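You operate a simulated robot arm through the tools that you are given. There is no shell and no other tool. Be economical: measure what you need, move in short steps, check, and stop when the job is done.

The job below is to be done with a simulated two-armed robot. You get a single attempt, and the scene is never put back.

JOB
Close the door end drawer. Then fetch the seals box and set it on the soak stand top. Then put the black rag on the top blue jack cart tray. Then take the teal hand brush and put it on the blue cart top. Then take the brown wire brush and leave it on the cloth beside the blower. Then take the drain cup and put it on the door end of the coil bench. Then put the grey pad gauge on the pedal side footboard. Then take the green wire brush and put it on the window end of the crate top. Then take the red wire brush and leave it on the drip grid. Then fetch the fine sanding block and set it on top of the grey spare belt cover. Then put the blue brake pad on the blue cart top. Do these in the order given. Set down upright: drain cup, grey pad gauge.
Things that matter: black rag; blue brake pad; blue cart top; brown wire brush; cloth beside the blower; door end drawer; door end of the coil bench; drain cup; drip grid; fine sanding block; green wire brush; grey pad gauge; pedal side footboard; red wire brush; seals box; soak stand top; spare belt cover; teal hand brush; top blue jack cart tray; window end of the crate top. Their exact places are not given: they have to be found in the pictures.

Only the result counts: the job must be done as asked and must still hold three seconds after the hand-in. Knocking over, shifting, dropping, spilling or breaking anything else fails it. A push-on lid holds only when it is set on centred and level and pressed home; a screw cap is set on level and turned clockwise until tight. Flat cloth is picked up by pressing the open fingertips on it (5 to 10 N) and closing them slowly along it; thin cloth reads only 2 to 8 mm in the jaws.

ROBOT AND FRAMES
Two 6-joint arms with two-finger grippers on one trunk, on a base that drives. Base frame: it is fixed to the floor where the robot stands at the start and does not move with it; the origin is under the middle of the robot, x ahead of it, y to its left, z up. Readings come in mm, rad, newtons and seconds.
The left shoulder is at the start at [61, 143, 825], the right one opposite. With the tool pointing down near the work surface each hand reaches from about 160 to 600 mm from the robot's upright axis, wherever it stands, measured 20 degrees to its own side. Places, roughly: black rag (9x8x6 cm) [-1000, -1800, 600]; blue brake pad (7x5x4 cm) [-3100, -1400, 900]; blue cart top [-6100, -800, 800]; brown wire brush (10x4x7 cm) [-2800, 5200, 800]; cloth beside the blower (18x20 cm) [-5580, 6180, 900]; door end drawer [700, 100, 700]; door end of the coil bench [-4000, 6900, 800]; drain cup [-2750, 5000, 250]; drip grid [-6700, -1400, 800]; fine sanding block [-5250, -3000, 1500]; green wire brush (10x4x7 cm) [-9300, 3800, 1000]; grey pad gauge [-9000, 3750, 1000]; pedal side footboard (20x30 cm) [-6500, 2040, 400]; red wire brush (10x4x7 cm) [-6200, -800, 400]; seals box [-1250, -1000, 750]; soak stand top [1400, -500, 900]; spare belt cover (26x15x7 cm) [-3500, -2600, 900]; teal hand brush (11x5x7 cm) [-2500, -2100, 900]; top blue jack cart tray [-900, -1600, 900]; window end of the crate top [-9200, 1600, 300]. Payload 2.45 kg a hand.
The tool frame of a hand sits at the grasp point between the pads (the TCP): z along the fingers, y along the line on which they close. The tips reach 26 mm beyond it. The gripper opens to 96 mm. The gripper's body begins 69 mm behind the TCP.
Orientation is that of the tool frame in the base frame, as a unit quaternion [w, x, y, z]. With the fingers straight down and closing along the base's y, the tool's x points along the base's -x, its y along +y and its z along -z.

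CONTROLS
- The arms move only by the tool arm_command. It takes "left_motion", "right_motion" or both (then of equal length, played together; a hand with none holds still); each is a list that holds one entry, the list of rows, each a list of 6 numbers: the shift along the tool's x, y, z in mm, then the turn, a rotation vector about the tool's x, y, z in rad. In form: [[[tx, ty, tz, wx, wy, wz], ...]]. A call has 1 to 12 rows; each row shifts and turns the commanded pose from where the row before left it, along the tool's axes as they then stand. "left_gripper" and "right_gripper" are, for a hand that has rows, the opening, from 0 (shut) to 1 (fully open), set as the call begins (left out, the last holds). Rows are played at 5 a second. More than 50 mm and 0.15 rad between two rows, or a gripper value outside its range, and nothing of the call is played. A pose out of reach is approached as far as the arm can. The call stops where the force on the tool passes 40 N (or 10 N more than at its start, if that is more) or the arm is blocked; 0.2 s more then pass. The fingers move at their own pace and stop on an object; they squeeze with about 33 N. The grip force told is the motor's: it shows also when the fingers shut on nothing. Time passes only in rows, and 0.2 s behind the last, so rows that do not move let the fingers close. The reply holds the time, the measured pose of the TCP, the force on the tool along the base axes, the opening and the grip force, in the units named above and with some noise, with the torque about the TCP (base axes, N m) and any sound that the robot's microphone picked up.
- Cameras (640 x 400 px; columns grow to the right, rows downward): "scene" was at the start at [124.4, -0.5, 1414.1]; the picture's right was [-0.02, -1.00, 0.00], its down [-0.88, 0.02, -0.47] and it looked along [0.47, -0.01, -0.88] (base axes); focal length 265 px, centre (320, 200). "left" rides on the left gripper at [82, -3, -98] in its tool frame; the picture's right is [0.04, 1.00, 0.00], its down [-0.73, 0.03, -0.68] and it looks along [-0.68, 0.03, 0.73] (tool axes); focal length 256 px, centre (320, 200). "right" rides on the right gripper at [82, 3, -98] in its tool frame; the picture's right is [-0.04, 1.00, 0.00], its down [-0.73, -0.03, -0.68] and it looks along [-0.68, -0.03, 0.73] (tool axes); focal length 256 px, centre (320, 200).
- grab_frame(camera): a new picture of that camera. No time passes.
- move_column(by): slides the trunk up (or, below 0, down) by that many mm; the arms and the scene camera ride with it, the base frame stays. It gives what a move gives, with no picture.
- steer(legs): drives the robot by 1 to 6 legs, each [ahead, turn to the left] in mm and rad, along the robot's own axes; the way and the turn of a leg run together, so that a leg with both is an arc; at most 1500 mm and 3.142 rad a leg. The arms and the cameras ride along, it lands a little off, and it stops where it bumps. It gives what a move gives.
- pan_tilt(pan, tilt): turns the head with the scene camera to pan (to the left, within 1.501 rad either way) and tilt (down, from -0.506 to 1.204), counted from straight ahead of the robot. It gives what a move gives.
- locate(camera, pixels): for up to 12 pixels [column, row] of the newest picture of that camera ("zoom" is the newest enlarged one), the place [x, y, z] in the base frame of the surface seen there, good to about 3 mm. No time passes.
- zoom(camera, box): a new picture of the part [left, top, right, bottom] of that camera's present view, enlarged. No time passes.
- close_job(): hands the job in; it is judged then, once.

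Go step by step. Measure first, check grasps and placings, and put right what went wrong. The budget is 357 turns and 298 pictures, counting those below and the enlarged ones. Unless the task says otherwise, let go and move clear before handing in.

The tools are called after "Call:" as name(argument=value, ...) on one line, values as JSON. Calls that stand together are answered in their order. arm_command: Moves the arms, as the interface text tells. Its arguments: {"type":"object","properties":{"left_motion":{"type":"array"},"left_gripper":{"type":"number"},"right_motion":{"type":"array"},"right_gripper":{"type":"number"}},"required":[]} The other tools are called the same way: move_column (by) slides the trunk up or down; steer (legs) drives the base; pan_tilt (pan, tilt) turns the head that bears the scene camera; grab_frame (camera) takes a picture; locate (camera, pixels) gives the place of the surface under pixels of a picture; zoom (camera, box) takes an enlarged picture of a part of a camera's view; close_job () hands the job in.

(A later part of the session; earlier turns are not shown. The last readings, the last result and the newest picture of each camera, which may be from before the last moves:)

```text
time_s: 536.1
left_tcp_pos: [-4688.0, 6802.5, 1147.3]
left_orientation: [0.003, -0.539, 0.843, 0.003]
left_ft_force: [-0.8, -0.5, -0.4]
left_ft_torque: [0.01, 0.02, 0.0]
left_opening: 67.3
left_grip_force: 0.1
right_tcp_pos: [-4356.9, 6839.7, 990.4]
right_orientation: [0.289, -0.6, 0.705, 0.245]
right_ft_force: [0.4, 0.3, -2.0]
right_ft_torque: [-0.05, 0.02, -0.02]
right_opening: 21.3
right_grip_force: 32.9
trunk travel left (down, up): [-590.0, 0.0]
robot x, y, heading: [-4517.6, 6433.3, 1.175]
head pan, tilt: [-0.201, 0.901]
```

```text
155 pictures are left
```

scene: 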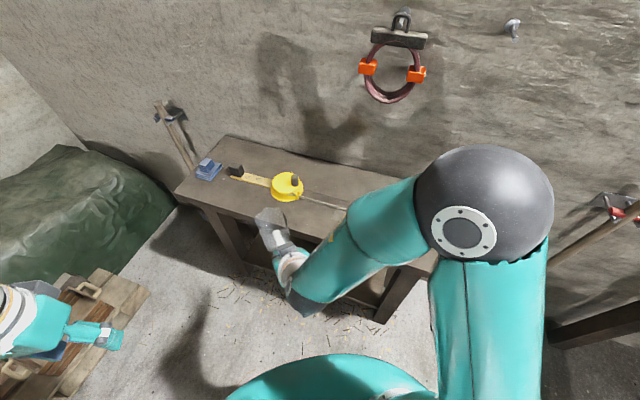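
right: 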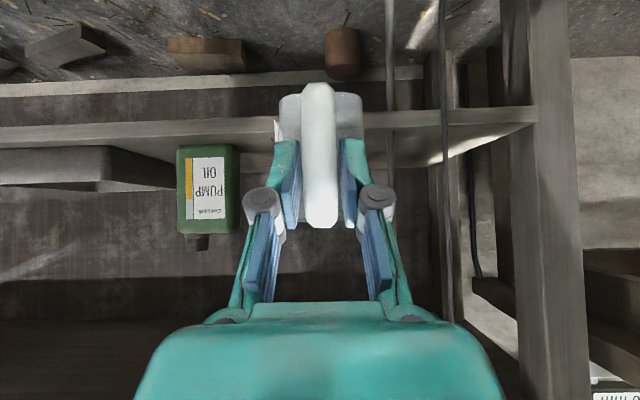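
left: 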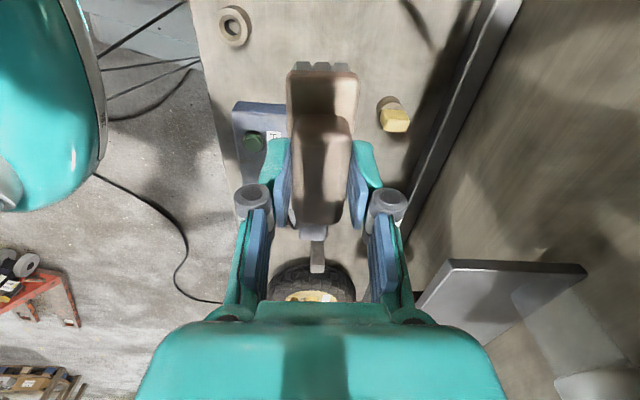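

Call:
steer(legs=[[0, -0.575], [80, 0]])

Call:
pan_tilt(pan=0.2, tilt=0.9)

Call:
grab_frame(camera="scene")

```text
time_s: 539.0
left_tcp_pos: [-4396.1, 6885.1, 1146.3]
left_orientation: [0.002, -0.283, 0.959, 0.001]
left_ft_force: [0.9, -0.8, -1.0]
left_ft_torque: [0.0, 0.06, 0.03]
left_opening: 67.4
left_grip_force: 0.0
right_tcp_pos: [-4095.8, 6736.6, 990.3]
right_orientation: [0.345, -0.379, 0.845, 0.155]
right_ft_force: [1.3, 0.6, -1.7]
right_ft_torque: [-0.05, 0.05, 0.01]
right_opening: 21.1
right_grip_force: 33.1
trunk travel left (down, up): [-590.0, 0.0]
robot x, y, heading: [-4457.6, 6488.4, 0.606]
head pan, tilt: [-0.201, 0.901]
```

```text
time_s: 539.8
left_tcp_pos: [-4397.7, 6884.8, 1147.0]
left_orientation: [0.002, -0.283, 0.959, 0.001]
left_ft_force: [-0.4, 0.1, 0.6]
left_ft_torque: [-0.03, -0.03, 0.01]
left_opening: 67.1
left_grip_force: 0.1
right_tcp_pos: [-4098.4, 6737.0, 992.2]
right_orientation: [0.346, -0.379, 0.844, 0.154]
right_ft_force: [0.0, -0.3, -1.5]
right_ft_torque: [-0.05, 0.02, 0.01]
right_opening: 21.5
right_grip_force: 33.1
trunk travel left (down, up): [-590.0, 0.0]
robot x, y, heading: [-4454.4, 6489.2, 0.603]
head pan, tilt: [0.201, 0.901]
```

```text
154 pictures are left
```

scene: 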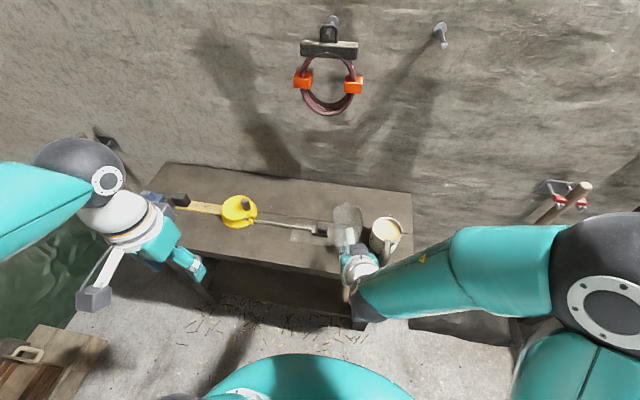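

Call:
locate(camera="scene", pixels=[[320, 228], [300, 238], [270, 225], [385, 222], [330, 205], [330, 262], [325, 245], [372, 230], [345, 200]])

Call:
zoom(camera="scene", box=[230, 170, 430, 310])

```text
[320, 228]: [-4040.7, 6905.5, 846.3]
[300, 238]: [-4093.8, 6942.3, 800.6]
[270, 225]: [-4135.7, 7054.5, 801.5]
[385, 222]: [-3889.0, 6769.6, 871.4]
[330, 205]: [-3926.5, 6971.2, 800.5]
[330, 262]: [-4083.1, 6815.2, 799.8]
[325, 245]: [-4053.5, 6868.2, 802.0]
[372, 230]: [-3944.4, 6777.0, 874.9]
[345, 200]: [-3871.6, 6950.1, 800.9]
```

```text
2.86 times, centred on (330, 240) of scene
```

zoom: 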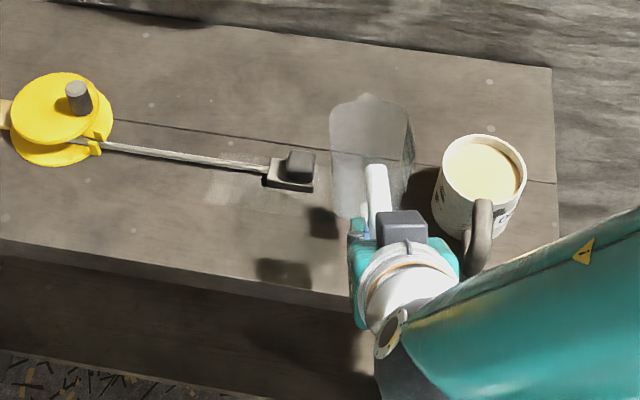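

Gap between mug (t 7800) and rod head (t 7935) fits. Shift ~37 mm in and lower.

Call:
arm_command(right_motion=[[[-25, -13, 25, 0, 0, 0], [23, 0, 23, 0, 0, 0], [23, 0, 23, 0, 0, 0], [23, 0, 23, 0, 0, 0]]])

Call:
zoom(camera="scene", box=[230, 170, 430, 310])

Call:
grab_frame(camera="right")

```text
time_s: 540.8
left_tcp_pos: [-4397.9, 6884.4, 1146.5]
left_orientation: [0.002, -0.283, 0.959, 0.001]
left_ft_force: [0.5, -0.2, -0.2]
left_ft_torque: [0.0, 0.03, -0.02]
left_opening: 67.0
left_grip_force: 0.1
right_tcp_pos: [-4064.6, 6752.3, 896.1]
right_orientation: [0.346, -0.379, 0.844, 0.155]
right_ft_force: [0.2, -0.8, -0.6]
right_ft_torque: [0.0, 0.01, -0.01]
right_opening: 21.1
right_grip_force: 33.0
trunk travel left (down, up): [-590.0, 0.0]
robot x, y, heading: [-4456.3, 6485.3, 0.61]
head pan, tilt: [0.201, 0.901]
```

```text
2.86 times, centred on (330, 240) of scene
```

zoom: 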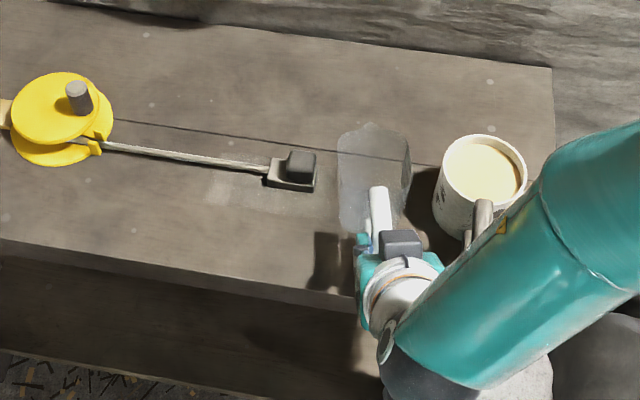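

```text
151 pictures are left
```

right: 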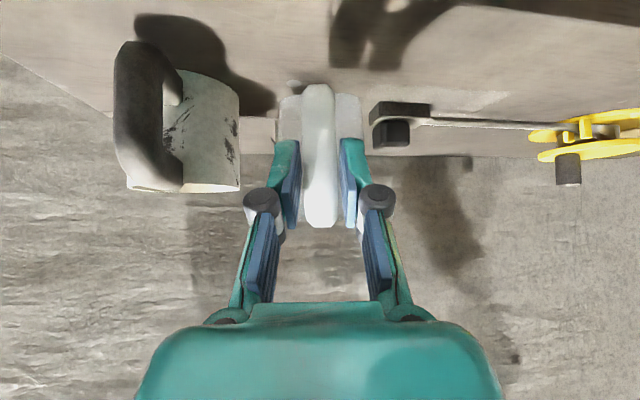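

Call:
locate(camera="zoom", pixels=[[510, 240], [480, 205], [560, 200], [440, 320]])

Call:
arm_command(right_motion=[[[8, 0, 8, 0, 0, 0], [3, 0, 3, 0, 0, 0], [2, 0, 2, 0, 0, 0], [1.5, 0, 1.5, 0, 0, 0], [1.5, 0, 1.5, 0, 0, 0]]])

```text
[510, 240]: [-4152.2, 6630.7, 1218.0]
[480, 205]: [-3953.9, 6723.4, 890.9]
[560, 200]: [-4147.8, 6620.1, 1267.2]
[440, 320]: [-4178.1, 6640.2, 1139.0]
```

```text
time_s: 542.0
left_tcp_pos: [-4399.4, 6883.6, 1148.6]
left_orientation: [0.004, -0.283, 0.959, 0.002]
left_ft_force: [0.0, -0.3, -0.1]
left_ft_torque: [0.03, -0.01, -0.02]
left_opening: 67.0
left_grip_force: 0.1
right_tcp_pos: [-4065.2, 6751.5, 874.9]
right_orientation: [0.348, -0.379, 0.843, 0.156]
right_ft_force: [-3.2, -4.4, 15.6]
right_ft_torque: [0.78, -0.63, -0.06]
right_opening: 21.0
right_grip_force: 32.9
trunk travel left (down, up): [-590.0, 0.0]
robot x, y, heading: [-4457.3, 6490.1, 0.607]
head pan, tilt: [0.201, 0.901]
```

Cup is in contact. Release and back straight out along the tool's horizontal.

Call:
arm_command(right_motion=[[[0, 0, 0, 0, 0, 0], [0, 0, 0, 0, 0, 0], [0, 0, 0, 0, 0, 0]]], right_gripper=0.5)

Call:
arm_command(right_motion=[[[10, 0, -12, 0, 0, 0], [20, 0, -22, 0, 0, 0], [20, 0, -30, 0, 0, 0], [0, 0, -45, 0, 0, 0], [0, 0, -45, 0, 0, 0]]])

Call:
grab_frame(camera="right")

```text
time_s: 542.8
left_tcp_pos: [-4397.9, 6883.5, 1146.1]
left_orientation: [0.003, -0.283, 0.959, 0.001]
left_ft_force: [0.9, 0.0, 0.2]
left_ft_torque: [0.04, -0.01, -0.02]
left_opening: 67.1
left_grip_force: 0.0
right_tcp_pos: [-4065.7, 6754.6, 872.4]
right_orientation: [0.345, -0.379, 0.844, 0.155]
right_ft_force: [0.0, -0.2, -0.5]
right_ft_torque: [-0.03, 0.01, 0.01]
right_opening: 47.7
right_grip_force: 0.1
trunk travel left (down, up): [-590.0, 0.0]
robot x, y, heading: [-4457.9, 6491.4, 0.607]
head pan, tilt: [0.201, 0.901]
```

```text
time_s: 544.0
left_tcp_pos: [-4398.8, 6884.0, 1148.3]
left_orientation: [0.003, -0.282, 0.959, 0.001]
left_ft_force: [-0.9, 0.1, 0.3]
left_ft_torque: [-0.01, -0.04, -0.02]
left_opening: 67.1
left_grip_force: 0.1
right_tcp_pos: [-4141.7, 6720.0, 931.7]
right_orientation: [0.345, -0.38, 0.845, 0.153]
right_ft_force: [-0.1, 0.5, 0.1]
right_ft_torque: [0.04, 0.01, 0.02]
right_opening: 48.0
right_grip_force: 0.0
right hand out of reach, approached as far as the arm can: row 3, 4, 5
trunk travel left (down, up): [-590.0, 0.0]
robot x, y, heading: [-4459.7, 6492.6, 0.605]
head pan, tilt: [0.201, 0.901]
```

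```text
150 pictures are left
```

right: 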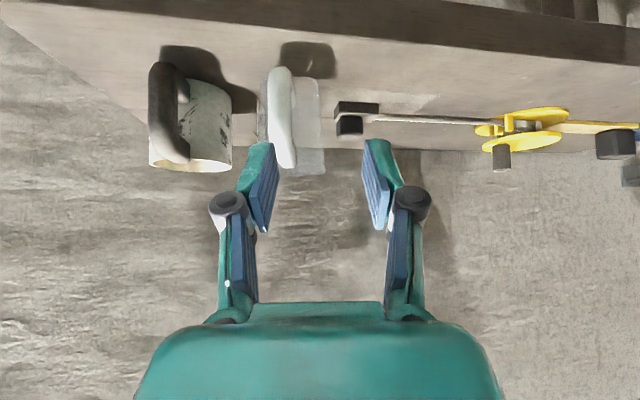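

Cup is upright on the bench. Restore the right wrist to straight down.

Call:
arm_command(right_motion=[[[0, 0, 0, 0, 0.131, 0], [0, 0, 0, 0, 0.131, 0], [0, 0, 0, 0, 0.131, 0], [0, 0, 0, 0, 0.131, 0], [0, 0, 0, 0, 0.131, 0], [0, 0, 0, 0, 0.131, 0], [0, 0, -40, 0, 0, 0.118], [0, 0, -40, 0, 0, 0.118], [0, -30, -40, 0, 0, 0], [0, -40, -30, 0, 0, 0], [0, -40, 0, 0, 0, 0]]], right_gripper=1)

Call:
grab_frame(camera="scene")

```text
time_s: 546.4
left_tcp_pos: [-4397.6, 6884.1, 1148.3]
left_orientation: [0.002, -0.283, 0.959, 0.002]
left_ft_force: [0.5, -0.3, 1.0]
left_ft_torque: [0.0, 0.0, 0.03]
left_opening: 67.3
left_grip_force: 0.0
right_tcp_pos: [-4079.1, 6636.0, 1080.7]
right_orientation: [-0.005, -0.299, 0.954, -0.003]
right_ft_force: [-0.2, 0.3, 0.3]
right_ft_torque: [0.04, 0.01, 0.0]
right_opening: 96.0
right_grip_force: 0.1
trunk travel left (down, up): [-590.0, 0.0]
robot x, y, heading: [-4455.8, 6492.0, 0.606]
head pan, tilt: [0.201, 0.901]
```

```text
149 pictures are left
```

scene: 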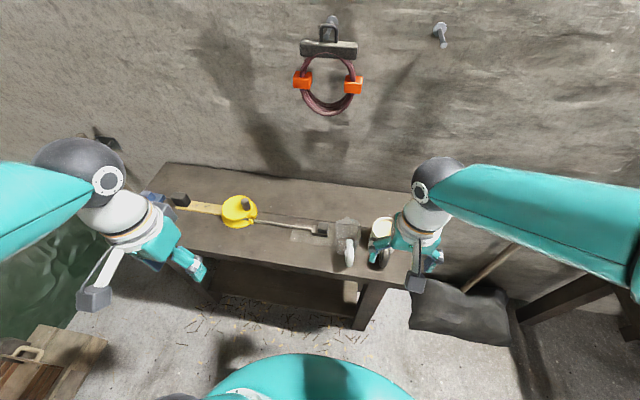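

Cup done. Next the pad gauge: drive back south-west round the white table and look.

Call:
steer(legs=[[0, -2.028], [1054, 0], [0, -0.521], [1235, 0]])

Call:
pan_tilt(pan=-0.3, tilt=0.5)

Call:
grab_frame(camera="scene")

```text
time_s: 550.0
left_tcp_pos: [-4068.8, 6591.9, 1148.6]
left_orientation: [0.002, 0.289, 0.957, 0.001]
left_ft_force: [-0.1, -0.7, 0.5]
left_ft_torque: [0.07, 0.0, -0.03]
left_opening: 67.1
left_grip_force: 0.1
right_tcp_pos: [-4168.5, 6200.1, 1079.5]
right_orientation: [-0.005, 0.272, 0.962, 0.0]
right_ft_force: [0.4, -0.3, -0.1]
right_ft_torque: [0.06, -0.04, -0.01]
right_opening: 95.9
right_grip_force: 0.1
trunk travel left (down, up): [-590.0, 0.0]
robot x, y, heading: [-4439.1, 6516.3, -0.569]
head pan, tilt: [0.201, 0.901]
stopped in leg 1: the robot was blocked; the commanded pose is now the measured one
```

```text
time_s: 551.0
left_tcp_pos: [-4068.0, 6593.7, 1148.9]
left_orientation: [0.003, 0.289, 0.957, 0.0]
left_ft_force: [0.4, 0.7, -0.1]
left_ft_torque: [0.0, -0.02, -0.01]
left_opening: 67.2
left_grip_force: 0.1
right_tcp_pos: [-4168.6, 6200.5, 1081.7]
right_orientation: [-0.004, 0.271, 0.962, 0.0]
right_ft_force: [-0.6, -0.5, -0.3]
right_ft_torque: [-0.01, -0.03, 0.01]
right_opening: 95.9
right_grip_force: 0.0
trunk travel left (down, up): [-590.0, 0.0]
robot x, y, heading: [-4437.8, 6517.4, -0.567]
head pan, tilt: [-0.3, 0.499]
```

```text
148 pictures are left
```

scene: 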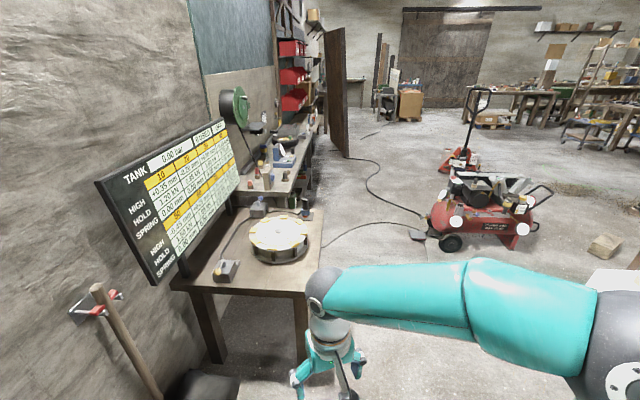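

Call:
steer(legs=[[200, -0.35], [200, -0.4], [700, -0.1]])

```text
time_s: 557.4
left_tcp_pos: [-3775.7, 5288.4, 1149.4]
left_orientation: [0.003, 0.665, 0.747, -0.001]
left_ft_force: [-0.2, -0.3, 0.1]
left_ft_torque: [0.05, 0.02, 0.0]
left_opening: 67.3
left_grip_force: 0.1
right_tcp_pos: [-4139.3, 5110.8, 1080.3]
right_orientation: [-0.006, 0.652, 0.758, 0.003]
right_ft_force: [-0.4, 0.4, 0.4]
right_ft_torque: [0.01, 0.0, 0.03]
right_opening: 95.9
right_grip_force: 0.1
trunk travel left (down, up): [-590.0, 0.0]
robot x, y, heading: [-4073.4, 5519.9, -1.439]
head pan, tilt: [-0.3, 0.499]
```

Call:
steer(legs=[[0, -0.64], [1395, 0], [0, -0.5]])

Call:
pan_tilt(pan=0, tilt=0.4)

Call:
grab_frame(camera="scene")

```text
time_s: 568.0
left_tcp_pos: [-4851.6, 3923.7, 1150.0]
left_orientation: [0.002, 0.965, 0.261, -0.002]
left_ft_force: [-0.6, 0.5, 0.1]
left_ft_torque: [-0.01, -0.01, 0.02]
left_opening: 67.1
left_grip_force: 0.1
right_tcp_pos: [-5159.9, 4185.7, 1080.7]
right_orientation: [-0.003, 0.96, 0.278, 0.004]
right_ft_force: [0.8, -0.8, 0.5]
right_ft_torque: [0.01, 0.01, 0.01]
right_opening: 96.2
right_grip_force: 0.1
trunk travel left (down, up): [-590.0, 0.0]
robot x, y, heading: [-4743.3, 4274.0, -2.592]
head pan, tilt: [-0.3, 0.499]
```

```text
time_s: 568.9
left_tcp_pos: [-4851.8, 3922.7, 1149.7]
left_orientation: [0.001, 0.965, 0.262, -0.003]
left_ft_force: [-0.4, 0.4, -0.1]
left_ft_torque: [0.02, 0.02, -0.02]
left_opening: 67.4
left_grip_force: 0.1
right_tcp_pos: [-5158.4, 4184.9, 1080.5]
right_orientation: [-0.002, 0.96, 0.278, 0.004]
right_ft_force: [0.2, 0.3, -0.1]
right_ft_torque: [0.03, 0.01, 0.0]
right_opening: 96.0
right_grip_force: 0.1
trunk travel left (down, up): [-590.0, 0.0]
robot x, y, heading: [-4750.5, 4278.2, -2.591]
head pan, tilt: [0.0, 0.4]
```

```text
147 pictures are left
```

scene: 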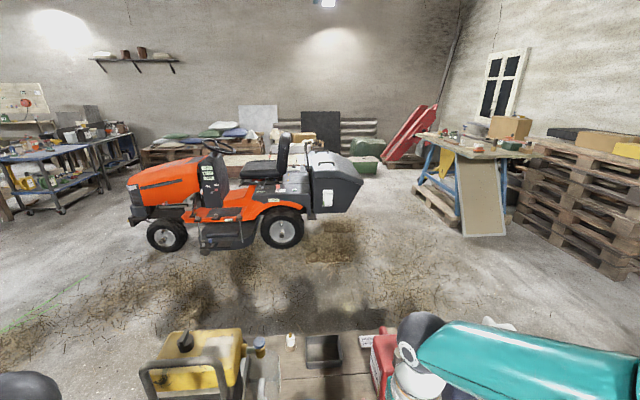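

Call:
locate(camera="scene", pixels=[[270, 345], [350, 335], [205, 213], [235, 240], [300, 230], [165, 240], [470, 145], [445, 205], [500, 150], [485, 235], [530, 235], [430, 145]])

Call:
zoom(camera="scene", box=[120, 130, 360, 270])

Call:
zoom(camera="scene", box=[400, 100, 560, 250])

```text
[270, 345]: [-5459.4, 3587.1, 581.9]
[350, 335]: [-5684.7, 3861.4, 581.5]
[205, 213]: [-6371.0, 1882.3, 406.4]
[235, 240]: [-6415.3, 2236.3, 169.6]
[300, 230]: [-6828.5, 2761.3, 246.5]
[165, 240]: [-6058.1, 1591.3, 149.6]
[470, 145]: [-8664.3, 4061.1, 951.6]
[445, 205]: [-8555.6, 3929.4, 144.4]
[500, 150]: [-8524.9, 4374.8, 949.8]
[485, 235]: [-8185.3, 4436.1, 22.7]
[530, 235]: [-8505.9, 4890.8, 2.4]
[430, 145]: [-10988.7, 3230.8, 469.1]
```

```text
2.67 times, centred on (240, 200) of scene
```

zoom: 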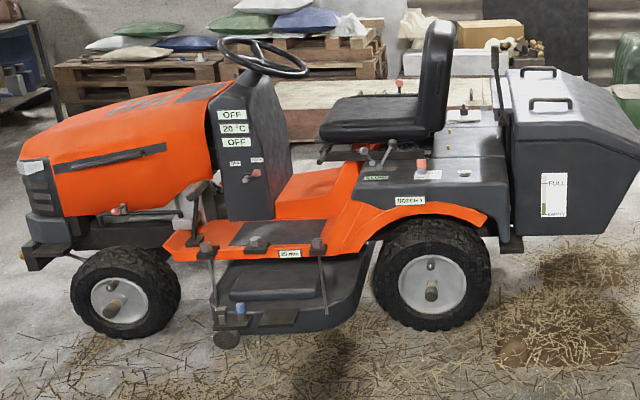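

```text
2.67 times, centred on (480, 175) of scene
```

zoom: 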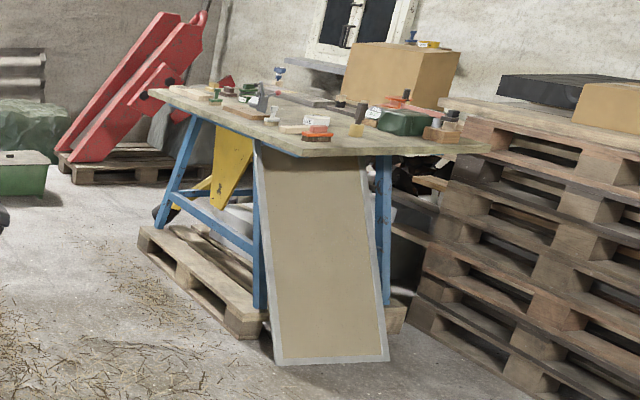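

Call:
pan_tilt(pan=0.3, tilt=0.9)

Call:
grab_frame(camera="scene")

Call:
locate(camera="scene", pixels=[[200, 260], [180, 200], [260, 150], [380, 150], [450, 160], [150, 230], [300, 300], [430, 260]])

```text
time_s: 569.8
left_tcp_pos: [-4852.5, 3924.0, 1150.2]
left_orientation: [0.001, 0.965, 0.261, -0.003]
left_ft_force: [-0.3, 0.1, 0.0]
left_ft_torque: [0.0, 0.02, -0.01]
left_opening: 67.0
left_grip_force: 0.1
right_tcp_pos: [-5159.7, 4185.9, 1082.6]
right_orientation: [-0.003, 0.96, 0.278, 0.004]
right_ft_force: [-0.2, 0.0, 0.8]
right_ft_torque: [-0.01, -0.01, 0.0]
right_opening: 95.7
right_grip_force: 0.0
trunk travel left (down, up): [-590.0, 0.0]
robot x, y, heading: [-4748.6, 4275.3, -2.589]
head pan, tilt: [0.3, 0.901]
```

```text
144 pictures are left
```

scene: 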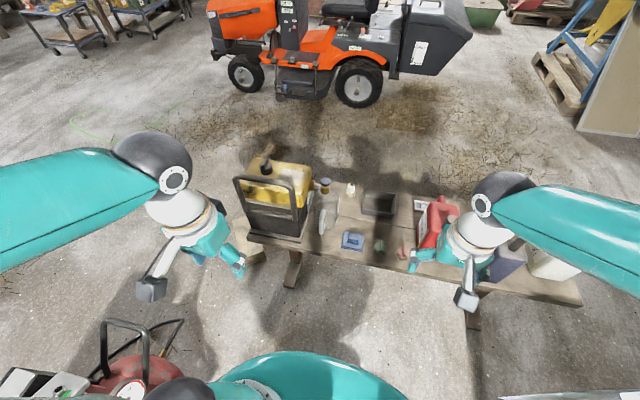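

```text
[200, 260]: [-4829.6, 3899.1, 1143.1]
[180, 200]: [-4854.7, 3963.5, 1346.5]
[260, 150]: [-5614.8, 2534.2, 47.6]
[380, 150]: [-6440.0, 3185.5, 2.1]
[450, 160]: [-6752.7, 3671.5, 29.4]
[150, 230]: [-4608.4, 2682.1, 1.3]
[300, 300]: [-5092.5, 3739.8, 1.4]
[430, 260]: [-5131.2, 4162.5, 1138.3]
```

The gap beside the compressor is too narrow; I'll go back round its east side, travelling in reverse to keep the tail clear.

Call:
steer(legs=[[0, 0.51], [-900, 0], [0, -1.44], [-1100, 0], [0, -0.494], [-523, 0]])

```text
time_s: 579.3
left_tcp_pos: [-4598.2, 4858.2, 1150.7]
left_orientation: [0.002, 0.998, -0.07, -0.003]
left_ft_force: [-0.3, 0.2, -0.6]
left_ft_torque: [-0.05, -0.03, 0.0]
left_opening: 67.4
left_grip_force: 0.0
right_tcp_pos: [-4678.9, 5254.4, 1082.9]
right_orientation: [0.0, 0.999, -0.052, 0.005]
right_ft_force: [-0.6, 0.5, -0.1]
right_ft_torque: [-0.08, -0.01, -0.01]
right_opening: 96.1
right_grip_force: 0.1
trunk travel left (down, up): [-590.0, 0.0]
robot x, y, heading: [-4302.1, 5035.6, 3.018]
head pan, tilt: [0.3, 0.901]
stopped in leg 3: the robot was blocked; the commanded pose is now the measured one
```

Call:
steer(legs=[[-500, -0.25], [-560, -0.1], [0, -0.4], [-523, 0]])

```text
time_s: 589.1
left_tcp_pos: [-3312.5, 4348.8, 1149.2]
left_orientation: [-0.001, 0.904, -0.427, -0.004]
left_ft_force: [0.5, -0.7, -0.4]
left_ft_torque: [0.01, -0.03, 0.01]
left_opening: 67.4
left_grip_force: 0.1
right_tcp_pos: [-3103.6, 4695.8, 1083.3]
right_orientation: [0.0, 0.911, -0.412, 0.004]
right_ft_force: [0.1, 0.3, 0.0]
right_ft_torque: [0.0, -0.03, 0.01]
right_opening: 96.2
right_grip_force: 0.1
trunk travel left (down, up): [-590.0, 0.0]
robot x, y, heading: [-2972.9, 4282.2, 2.269]
head pan, tilt: [0.3, 0.901]
```

Call:
steer(legs=[[0, -1.25], [-718, 0], [0, 0.415], [-560, 0], [0, -1.09], [-1230, 0]])

```text
time_s: 592.9
left_tcp_pos: [-3016.7, 4630.8, 1152.2]
left_orientation: [0.0, -0.489, 0.872, 0.004]
left_ft_force: [0.7, -0.7, 0.7]
left_ft_torque: [0.0, 0.06, 0.03]
left_opening: 67.0
left_grip_force: 0.1
right_tcp_pos: [-2621.7, 4547.4, 1084.1]
right_orientation: [-0.003, -0.506, 0.863, -0.003]
right_ft_force: [1.0, -0.2, 0.1]
right_ft_torque: [0.02, 0.06, -0.04]
right_opening: 96.1
right_grip_force: 0.1
trunk travel left (down, up): [-590.0, 0.0]
robot x, y, heading: [-2996.2, 4304.5, 1.029]
head pan, tilt: [0.3, 0.901]
stopped in leg 1: the robot was blocked; the commanded pose is now the measured one
```

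Call:
steer(legs=[[-718, 0], [0, 0.415], [-560, 0], [0, -1.09], [-1230, 0]])

```text
time_s: 604.5
left_tcp_pos: [-3259.0, 3403.3, 1153.2]
left_orientation: [0.002, -0.162, 0.987, 0.003]
left_ft_force: [0.5, -1.4, -0.2]
left_ft_torque: [0.04, 0.02, -0.02]
left_opening: 67.3
left_grip_force: 0.1
right_tcp_pos: [-3009.3, 3084.4, 1084.5]
right_orientation: [-0.004, -0.18, 0.984, -0.001]
right_ft_force: [0.6, -1.1, -0.1]
right_ft_torque: [0.04, 0.05, -0.01]
right_opening: 96.0
right_grip_force: 0.1
trunk travel left (down, up): [-590.0, 0.0]
robot x, y, heading: [-3467.2, 3178.3, 0.326]
head pan, tilt: [0.3, 0.901]
stopped in leg 5: the robot was blocked; the commanded pose is now the measured one
```

Call:
pan_tilt(pan=1.5, tilt=0.9)

Call:
grab_frame(camera="scene")

Call:
pan_tilt(pan=-1.5, tilt=0.9)

Call:
grab_frame(camera="scene")

```text
time_s: 605.9
left_tcp_pos: [-3259.5, 3405.2, 1152.5]
left_orientation: [0.002, -0.162, 0.987, 0.002]
left_ft_force: [0.3, 0.5, 0.1]
left_ft_torque: [0.04, -0.02, 0.01]
left_opening: 67.1
left_grip_force: 0.0
right_tcp_pos: [-3011.8, 3088.4, 1085.8]
right_orientation: [-0.004, -0.181, 0.984, -0.002]
right_ft_force: [-0.5, 0.6, 0.0]
right_ft_torque: [0.01, 0.0, 0.0]
right_opening: 96.2
right_grip_force: 0.1
trunk travel left (down, up): [-590.0, 0.0]
robot x, y, heading: [-3467.1, 3178.0, 0.33]
head pan, tilt: [1.499, 0.901]
```

```text
143 pictures are left
```

scene: 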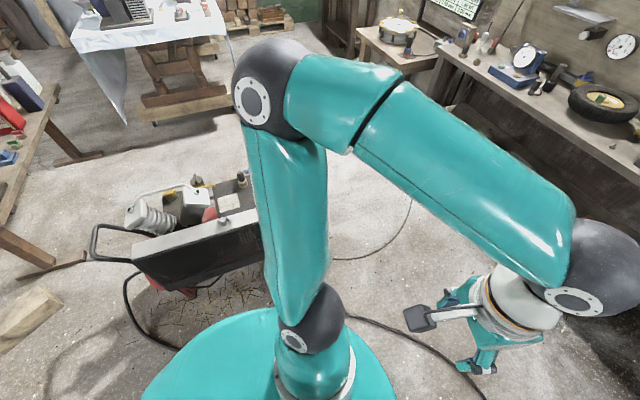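

```text
time_s: 608.5
left_tcp_pos: [-3261.0, 3405.0, 1153.4]
left_orientation: [0.004, -0.163, 0.987, 0.002]
left_ft_force: [-0.2, 0.7, 0.0]
left_ft_torque: [0.02, 0.0, -0.04]
left_opening: 67.2
left_grip_force: 0.0
right_tcp_pos: [-3010.5, 3087.5, 1085.3]
right_orientation: [-0.004, -0.18, 0.984, -0.002]
right_ft_force: [-0.7, 0.8, 0.4]
right_ft_torque: [0.07, 0.0, 0.01]
right_opening: 96.0
right_grip_force: 0.1
trunk travel left (down, up): [-590.0, 0.0]
robot x, y, heading: [-3468.4, 3174.6, 0.332]
head pan, tilt: [-1.499, 0.901]
```

```text
142 pictures are left
```

scene: 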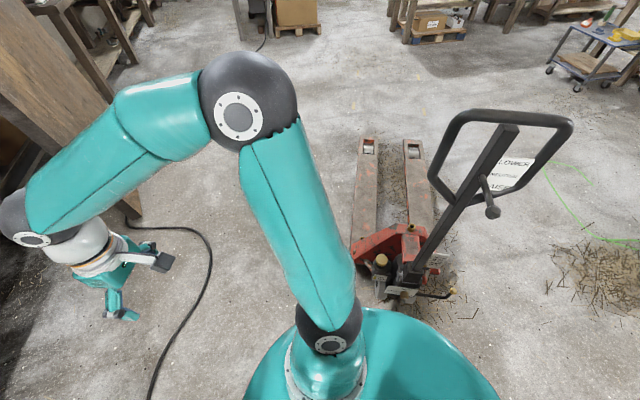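

Call:
locate(camera="scene", pixels=[[565, 130], [440, 180], [480, 115], [480, 190], [400, 290], [450, 285]])

```text
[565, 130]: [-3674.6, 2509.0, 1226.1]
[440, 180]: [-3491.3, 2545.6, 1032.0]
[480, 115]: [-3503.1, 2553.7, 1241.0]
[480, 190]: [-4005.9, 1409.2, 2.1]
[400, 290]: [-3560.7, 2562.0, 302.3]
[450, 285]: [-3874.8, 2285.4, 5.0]
```

Call:
steer(legs=[[80, 0], [0, 0.2], [-600, 0]])

```text
time_s: 613.5
left_tcp_pos: [-3763.9, 3158.0, 1153.0]
left_orientation: [0.003, -0.262, 0.965, 0.002]
left_ft_force: [-0.5, -1.3, 0.2]
left_ft_torque: [0.05, -0.03, 0.01]
left_opening: 67.2
left_grip_force: 0.1
right_tcp_pos: [-3453.6, 2897.6, 1084.9]
right_orientation: [-0.003, -0.279, 0.96, -0.003]
right_ft_force: [-0.6, 0.3, -0.7]
right_ft_torque: [0.01, -0.02, 0.01]
right_opening: 96.1
right_grip_force: 0.1
trunk travel left (down, up): [-590.0, 0.0]
robot x, y, heading: [-3919.9, 2893.4, 0.534]
head pan, tilt: [-1.499, 0.901]
```

Call:
steer(legs=[[-870, -0.067], [0, 1.3], [0, 1.3], [800, 0]])

Call:
pan_tilt(pan=0, tilt=0.5)

Call:
grab_frame(camera="scene")

```text
time_s: 622.6
left_tcp_pos: [-4912.5, 2680.2, 1153.6]
left_orientation: [-0.002, 0.806, -0.592, -0.002]
left_ft_force: [-0.5, -0.4, -0.4]
left_ft_torque: [0.0, -0.05, -0.01]
left_opening: 67.1
left_grip_force: 0.0
right_tcp_pos: [-4589.2, 2923.3, 1085.9]
right_orientation: [0.0, 0.817, -0.577, 0.005]
right_ft_force: [-0.2, 0.3, 0.0]
right_ft_torque: [0.04, -0.04, -0.01]
right_opening: 96.0
right_grip_force: 0.1
trunk travel left (down, up): [-590.0, 0.0]
robot x, y, heading: [-4649.9, 2481.9, 1.885]
head pan, tilt: [-1.499, 0.901]
stopped in leg 3: the robot was blocked; the commanded pose is now the measured one
```

```text
time_s: 624.2
left_tcp_pos: [-4909.2, 2681.2, 1153.3]
left_orientation: [-0.001, 0.805, -0.593, -0.003]
left_ft_force: [0.4, -0.2, -0.1]
left_ft_torque: [-0.03, 0.0, -0.03]
left_opening: 67.2
left_grip_force: 0.1
right_tcp_pos: [-4586.6, 2924.5, 1085.6]
right_orientation: [0.001, 0.817, -0.577, 0.004]
right_ft_force: [-0.7, -1.0, -0.3]
right_ft_torque: [0.0, -0.04, -0.02]
right_opening: 95.9
right_grip_force: 0.0
trunk travel left (down, up): [-590.0, 0.0]
robot x, y, heading: [-4650.9, 2482.0, 1.884]
head pan, tilt: [0.0, 0.499]
```

```text
141 pictures are left
```

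scene: 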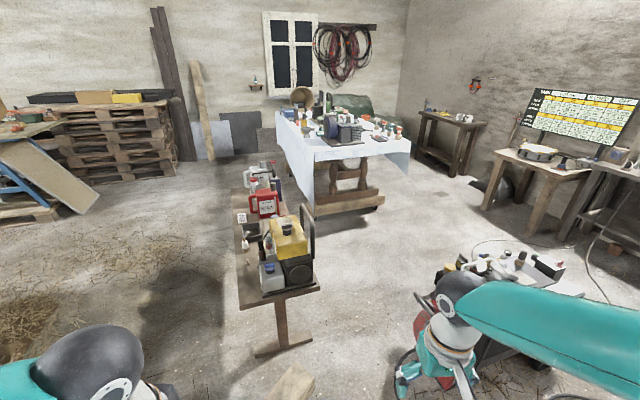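

Call:
steer(legs=[[-60, 0], [0, 1.3], [800, 0]])

```text
time_s: 628.8
left_tcp_pos: [-4903.3, 2231.4, 1154.3]
left_orientation: [0.001, 1.0, 0.001, -0.002]
left_ft_force: [0.4, -0.5, -0.3]
left_ft_torque: [0.07, 0.0, 0.0]
left_opening: 67.2
left_grip_force: 0.0
right_tcp_pos: [-5039.6, 2611.9, 1088.4]
right_orientation: [-0.002, 1.0, 0.018, 0.004]
right_ft_force: [-0.8, -1.6, -0.1]
right_ft_torque: [0.04, -0.02, 0.02]
right_opening: 95.9
right_grip_force: 0.0
trunk travel left (down, up): [-590.0, 0.0]
robot x, y, heading: [-4631.4, 2455.3, -3.129]
head pan, tilt: [0.0, 0.499]
stopped in leg 2: the robot was blocked; the commanded pose is now the measured one
```

Call:
steer(legs=[[850, 0], [0, -0.75], [1300, 0], [0, 0.6], [700, 0]])

Call:
grab_frame(camera="scene")

```text
time_s: 647.0
left_tcp_pos: [-7397.4, 3269.7, 1154.2]
left_orientation: [0.002, 0.996, -0.091, -0.003]
left_ft_force: [0.1, 0.1, -0.3]
left_ft_torque: [0.0, -0.05, 0.02]
left_opening: 67.3
left_grip_force: 0.0
right_tcp_pos: [-7462.1, 3668.8, 1088.7]
right_orientation: [-0.001, 0.997, -0.072, 0.005]
right_ft_force: [-0.1, 0.6, -0.5]
right_ft_torque: [-0.01, -0.03, 0.02]
right_opening: 95.8
right_grip_force: 0.1
trunk travel left (down, up): [-590.0, 0.0]
robot x, y, heading: [-7089.8, 3435.6, 2.969]
head pan, tilt: [0.0, 0.499]
```

```text
140 pictures are left
```

scene: 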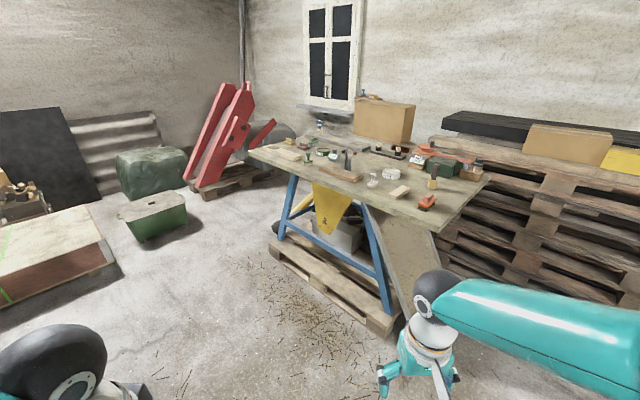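

Call:
zoom(camera="scene", box=[240, 110, 500, 230])

Call:
locate(camera="zoom", pixels=[[25, 95], [140, 95], [200, 115], [265, 125], [325, 165], [390, 200], [475, 180], [465, 225], [420, 90], [260, 160], [440, 275], [600, 170]])

```text
2.46 times, centred on (370, 170) of scene
```

zoom: 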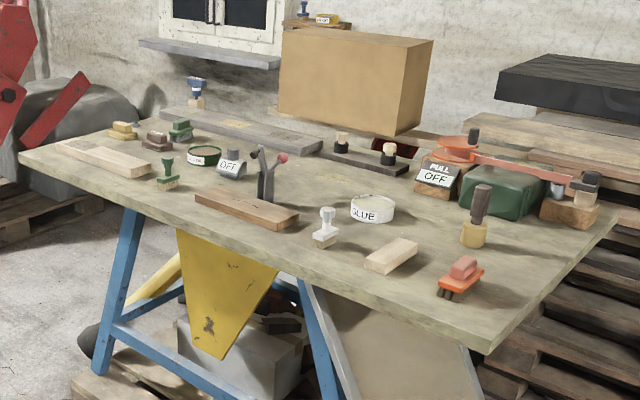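

```text
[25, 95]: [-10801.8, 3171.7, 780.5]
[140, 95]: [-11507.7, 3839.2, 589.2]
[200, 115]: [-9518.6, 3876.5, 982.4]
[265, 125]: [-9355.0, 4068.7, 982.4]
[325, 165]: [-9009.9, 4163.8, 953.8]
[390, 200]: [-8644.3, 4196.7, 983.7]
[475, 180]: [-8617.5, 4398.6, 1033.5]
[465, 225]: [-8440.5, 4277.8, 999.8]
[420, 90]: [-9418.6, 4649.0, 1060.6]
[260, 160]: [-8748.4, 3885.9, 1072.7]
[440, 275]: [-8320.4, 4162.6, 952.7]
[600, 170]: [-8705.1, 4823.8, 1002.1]
```

Call:
locate(camera="zoom", pixels=[[167, 180], [166, 162], [181, 128], [156, 138], [122, 130], [232, 165], [262, 180], [245, 205], [325, 215], [326, 240], [110, 160], [30, 150]])

Call:
zoom(camera="scene", box=[270, 140, 390, 215])

```text
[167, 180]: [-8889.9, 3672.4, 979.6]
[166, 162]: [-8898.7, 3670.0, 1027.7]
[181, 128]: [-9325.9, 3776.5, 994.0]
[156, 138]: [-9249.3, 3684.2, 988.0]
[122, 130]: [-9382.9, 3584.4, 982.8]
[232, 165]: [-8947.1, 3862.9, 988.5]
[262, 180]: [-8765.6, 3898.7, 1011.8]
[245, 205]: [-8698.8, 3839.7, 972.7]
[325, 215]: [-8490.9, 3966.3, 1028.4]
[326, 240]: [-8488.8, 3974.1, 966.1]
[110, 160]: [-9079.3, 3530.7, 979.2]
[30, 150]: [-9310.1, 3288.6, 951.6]
```

```text
5.33 times, centred on (330, 178) of scene
```

zoom: 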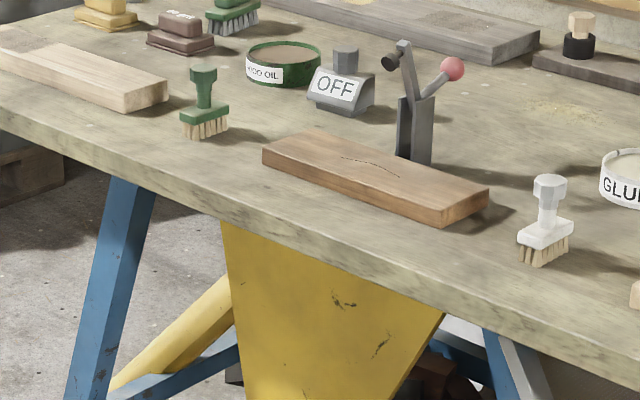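

Call:
locate(camera="scene", pixels=[[275, 250], [385, 330], [330, 290], [300, 262], [250, 155], [420, 225], [160, 215], [235, 180], [95, 240], [270, 185]])

```text
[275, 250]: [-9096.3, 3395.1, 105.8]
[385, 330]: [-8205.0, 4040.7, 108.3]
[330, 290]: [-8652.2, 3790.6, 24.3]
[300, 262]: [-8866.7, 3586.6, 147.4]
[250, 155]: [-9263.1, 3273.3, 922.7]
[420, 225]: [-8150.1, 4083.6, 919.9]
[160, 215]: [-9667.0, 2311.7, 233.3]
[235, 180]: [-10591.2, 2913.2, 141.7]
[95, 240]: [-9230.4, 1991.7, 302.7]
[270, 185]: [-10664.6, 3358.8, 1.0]
```

Gauge = grey "OFF" device at (-8947,3863). Table front edge is at t=8114 (pallet flush). Drive to face it squarely.

Call:
steer(legs=[[0, 0.35], [1245, 0], [0, -1.116], [200, 0]])

Call:
pan_tilt(pan=0.2, tilt=0.75)

Call:
grab_frame(camera="scene")

```text
time_s: 658.2
left_tcp_pos: [-8692.1, 3300.2, 1156.9]
left_orientation: [0.001, 0.897, -0.442, -0.003]
left_ft_force: [-1.0, 1.5, -0.8]
left_ft_torque: [-0.12, -0.03, 0.0]
left_opening: 67.2
left_grip_force: 0.0
right_tcp_pos: [-8472.6, 3641.5, 1089.4]
right_orientation: [0.001, 0.905, -0.426, 0.005]
right_ft_force: [-0.9, 1.4, -1.5]
right_ft_torque: [-0.13, -0.08, 0.0]
right_opening: 96.1
right_grip_force: 0.0
trunk travel left (down, up): [-590.0, 0.0]
robot x, y, heading: [-8379.4, 3198.9, 2.208]
head pan, tilt: [0.0, 0.499]
stopped in leg 4: the robot was blocked; the commanded pose is now the measured one
```

```text
time_s: 659.0
left_tcp_pos: [-8689.7, 3295.1, 1157.1]
left_orientation: [-0.001, 0.897, -0.442, -0.005]
left_ft_force: [0.5, 0.1, 0.9]
left_ft_torque: [0.01, -0.01, 0.01]
left_opening: 67.3
left_grip_force: 0.1
right_tcp_pos: [-8470.1, 3636.4, 1091.7]
right_orientation: [0.0, 0.905, -0.426, 0.003]
right_ft_force: [0.3, 0.6, 1.4]
right_ft_torque: [0.02, 0.02, -0.01]
right_opening: 96.0
right_grip_force: 0.1
trunk travel left (down, up): [-590.0, 0.0]
robot x, y, heading: [-8377.7, 3199.2, 2.206]
head pan, tilt: [0.201, 0.75]
```

```text
137 pictures are left
```

scene: 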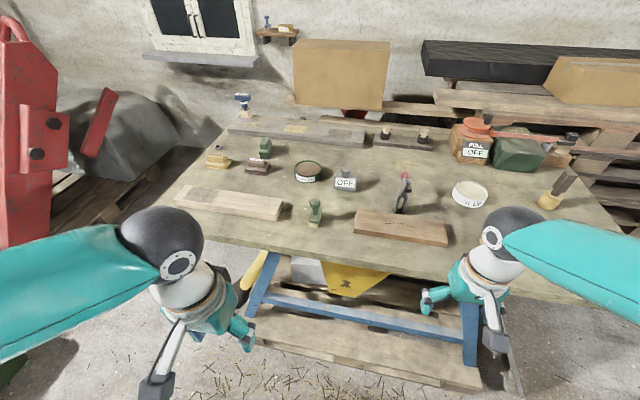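

Call:
locate(camera="scene", pixels=[[360, 372], [262, 345], [470, 385], [300, 360], [345, 183], [345, 172], [265, 148], [314, 212], [210, 240], [330, 265]])

Call:
zoom(camera="scene", box=[230, 125, 430, 235])

```text
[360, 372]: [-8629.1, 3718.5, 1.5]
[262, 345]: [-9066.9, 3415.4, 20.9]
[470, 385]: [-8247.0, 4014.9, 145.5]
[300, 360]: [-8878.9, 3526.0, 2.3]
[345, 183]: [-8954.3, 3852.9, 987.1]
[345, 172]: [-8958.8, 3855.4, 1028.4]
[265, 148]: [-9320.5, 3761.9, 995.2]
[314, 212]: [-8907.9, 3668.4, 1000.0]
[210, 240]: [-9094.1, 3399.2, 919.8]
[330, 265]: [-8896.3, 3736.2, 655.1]
```

```text
3.20 times, centred on (330, 180) of scene
```

zoom: 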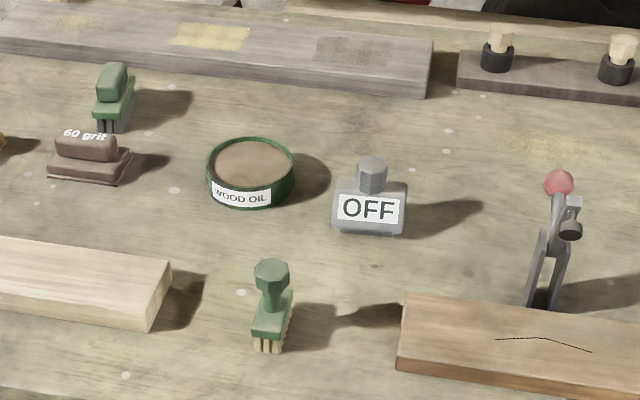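

Nothing visible blocks; try moving forward again.

Call:
steer(legs=[[200, 0]])

```text
time_s: 660.7
left_tcp_pos: [-8815.7, 3460.8, 1156.0]
left_orientation: [-0.001, 0.899, -0.438, -0.004]
left_ft_force: [-0.9, 0.7, -0.1]
left_ft_torque: [0.02, -0.02, -0.02]
left_opening: 66.8
left_grip_force: 0.1
right_tcp_pos: [-8597.7, 3804.4, 1089.9]
right_orientation: [0.001, 0.906, -0.423, 0.002]
right_ft_force: [0.7, 0.3, 0.3]
right_ft_torque: [-0.04, 0.0, 0.04]
right_opening: 96.0
right_grip_force: 0.0
trunk travel left (down, up): [-590.0, 0.0]
robot x, y, heading: [-8498.8, 3365.6, 2.218]
head pan, tilt: [0.201, 0.75]
```

Now at the table. Reach the left hand out over the gauge's knob.

Call:
arm_command(left_motion=[[[-39.7, -13.2, 0, 0, 0, 0], [-39.7, -13.2, 0, 0, 0, 0], [-39.7, -13.2, 0, 0, 0, 0], [-39.7, -13.2, 0, 0, 0, 0], [-39.7, -13.2, 0, 0, 0, 0], [-39.7, -13.2, 0, 0, 0, 0], [-39.7, -13.2, 0, 0, 0, 0], [-39.7, -13.2, 0, 0, 0, 0], [-39.7, -13.2, 0, 0, 0, 0], [-39.7, -13.2, 0, 0, 0, 0], [0, 0, 40, 0, 0, 0], [0, 0, 30, 0, 0, 0]]])

Call:
grab_frame(camera="left")

Call:
grab_frame(camera="scene")

```text
time_s: 663.3
left_tcp_pos: [-8937.2, 3808.6, 1084.4]
left_orientation: [-0.001, 0.899, -0.437, -0.005]
left_ft_force: [-0.5, 0.2, -0.4]
left_ft_torque: [-0.01, -0.01, -0.01]
left_opening: 67.2
left_grip_force: 0.0
left hand out of reach, approached as far as the arm can: row 9, 10
right_tcp_pos: [-8598.1, 3801.7, 1090.3]
right_orientation: [-0.001, 0.907, -0.422, 0.003]
right_ft_force: [-0.4, 0.1, -0.6]
right_ft_torque: [0.01, 0.0, 0.0]
right_opening: 95.9
right_grip_force: 0.2
trunk travel left (down, up): [-590.0, 0.0]
robot x, y, heading: [-8499.9, 3365.2, 2.22]
head pan, tilt: [0.201, 0.75]
```

```text
135 pictures are left
```

left: 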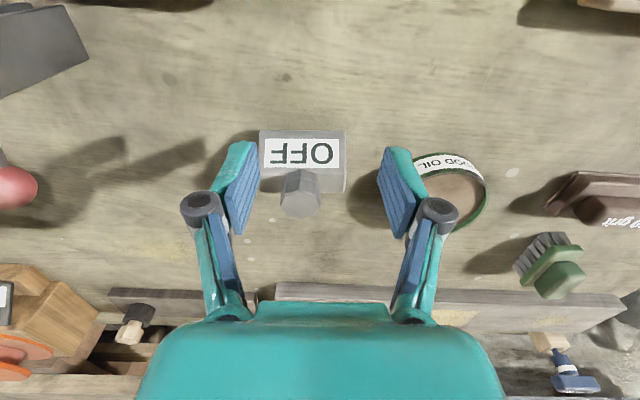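

```text
134 pictures are left
```

scene: 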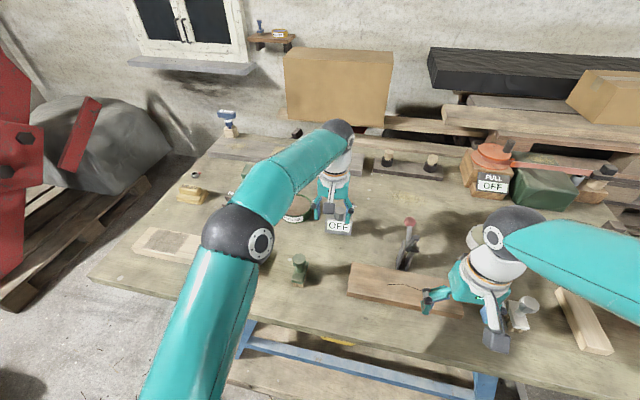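

Call:
locate(camera="left", pixels=[[300, 198], [288, 190], [312, 190], [300, 180], [300, 210], [345, 190], [262, 150]])

Call:
zoom(camera="left", box=[220, 110, 420, 240])

```text
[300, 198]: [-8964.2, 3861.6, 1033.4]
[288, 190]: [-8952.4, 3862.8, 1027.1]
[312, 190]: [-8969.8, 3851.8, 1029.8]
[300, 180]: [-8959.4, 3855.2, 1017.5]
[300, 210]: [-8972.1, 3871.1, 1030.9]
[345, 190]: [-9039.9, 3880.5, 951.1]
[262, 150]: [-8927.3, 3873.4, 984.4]
```

```text
3.08 times, centred on (320, 175) of left
```

zoom: 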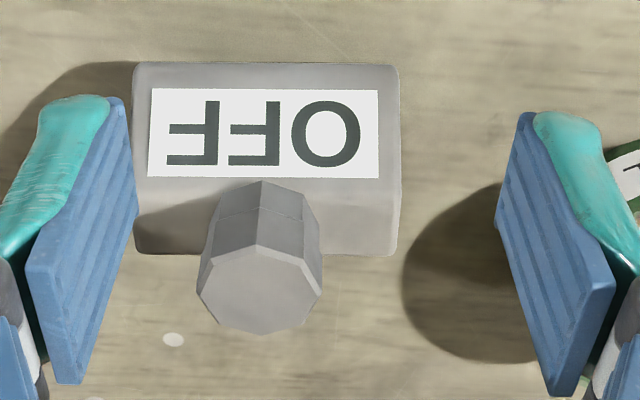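

Knob centre (-8965,3862), top 1033. Approach it: forward 59 mm and down 51 mm.

Call:
arm_command(left_motion=[[[0, -10.7, 10, 0, 0, 0], [-20, 0, 10, 0, 0, 0], [-20, 0, 10, 0, 0, 0], [-19, 0, 10, 0, 0, 0], [0, 0, 10, 0, 0, 0]]])

Call:
zoom(camera="left", box=[220, 90, 420, 240])

```text
time_s: 664.5
left_tcp_pos: [-8950.9, 3842.5, 1034.9]
left_orientation: [-0.002, 0.899, -0.438, -0.005]
left_ft_force: [0.0, 1.4, -0.6]
left_ft_torque: [0.0, -0.01, 0.04]
left_opening: 67.1
left_grip_force: 0.0
left hand out of reach, approached as far as the arm can: row 3, 4
right_tcp_pos: [-8598.6, 3803.1, 1091.0]
right_orientation: [0.0, 0.906, -0.423, 0.003]
right_ft_force: [-0.4, 0.3, 0.1]
right_ft_torque: [0.0, 0.02, 0.0]
right_opening: 96.2
right_grip_force: 0.1
trunk travel left (down, up): [-590.0, 0.0]
robot x, y, heading: [-8493.7, 3367.7, 2.217]
head pan, tilt: [0.201, 0.75]
```

```text
2.67 times, centred on (320, 165) of left
```

zoom: 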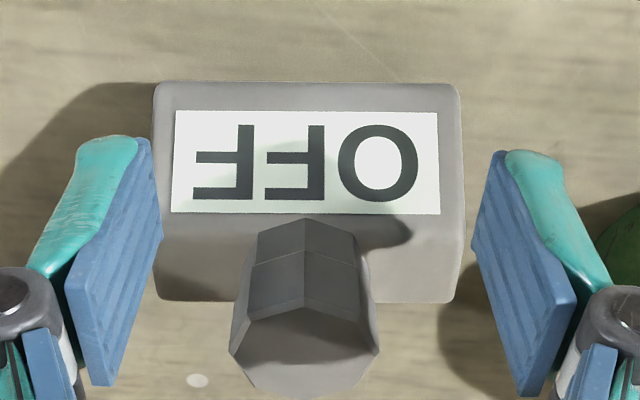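

Add a 0.2 rad outward tilt to gain reach and move the last 24 mm.

Call:
arm_command(left_motion=[[[0, 0, 0, 0, -0.1, 0], [0, 0, 0, 0, -0.1, 0], [-12, 0, 2, 0, 0, 0], [-12, 0, 2, 0, 0, 0]]])

Call:
zoom(camera="left", box=[220, 90, 420, 240])

```text
time_s: 665.5
left_tcp_pos: [-8965.2, 3860.3, 1035.7]
left_orientation: [-0.046, 0.894, -0.436, -0.093]
left_ft_force: [-0.3, 0.3, -0.4]
left_ft_torque: [0.0, 0.0, 0.01]
left_opening: 67.3
left_grip_force: 0.2
right_tcp_pos: [-8598.6, 3803.4, 1090.9]
right_orientation: [0.0, 0.906, -0.422, 0.003]
right_ft_force: [-0.2, 0.1, 1.0]
right_ft_torque: [0.02, 0.01, -0.01]
right_opening: 95.9
right_grip_force: 0.1
trunk travel left (down, up): [-590.0, 0.0]
robot x, y, heading: [-8502.3, 3365.5, 2.227]
head pan, tilt: [0.201, 0.75]
```

```text
2.67 times, centred on (320, 165) of left
```

zoom: 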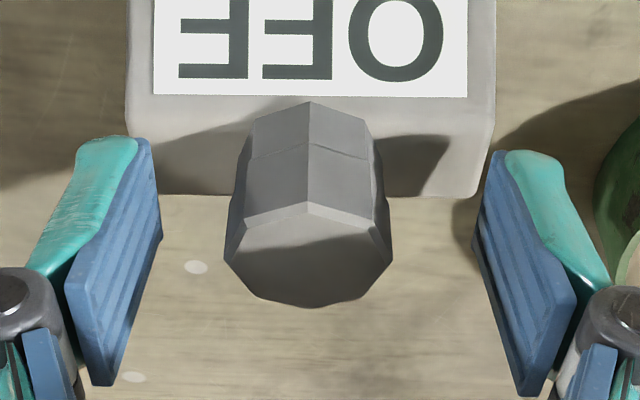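

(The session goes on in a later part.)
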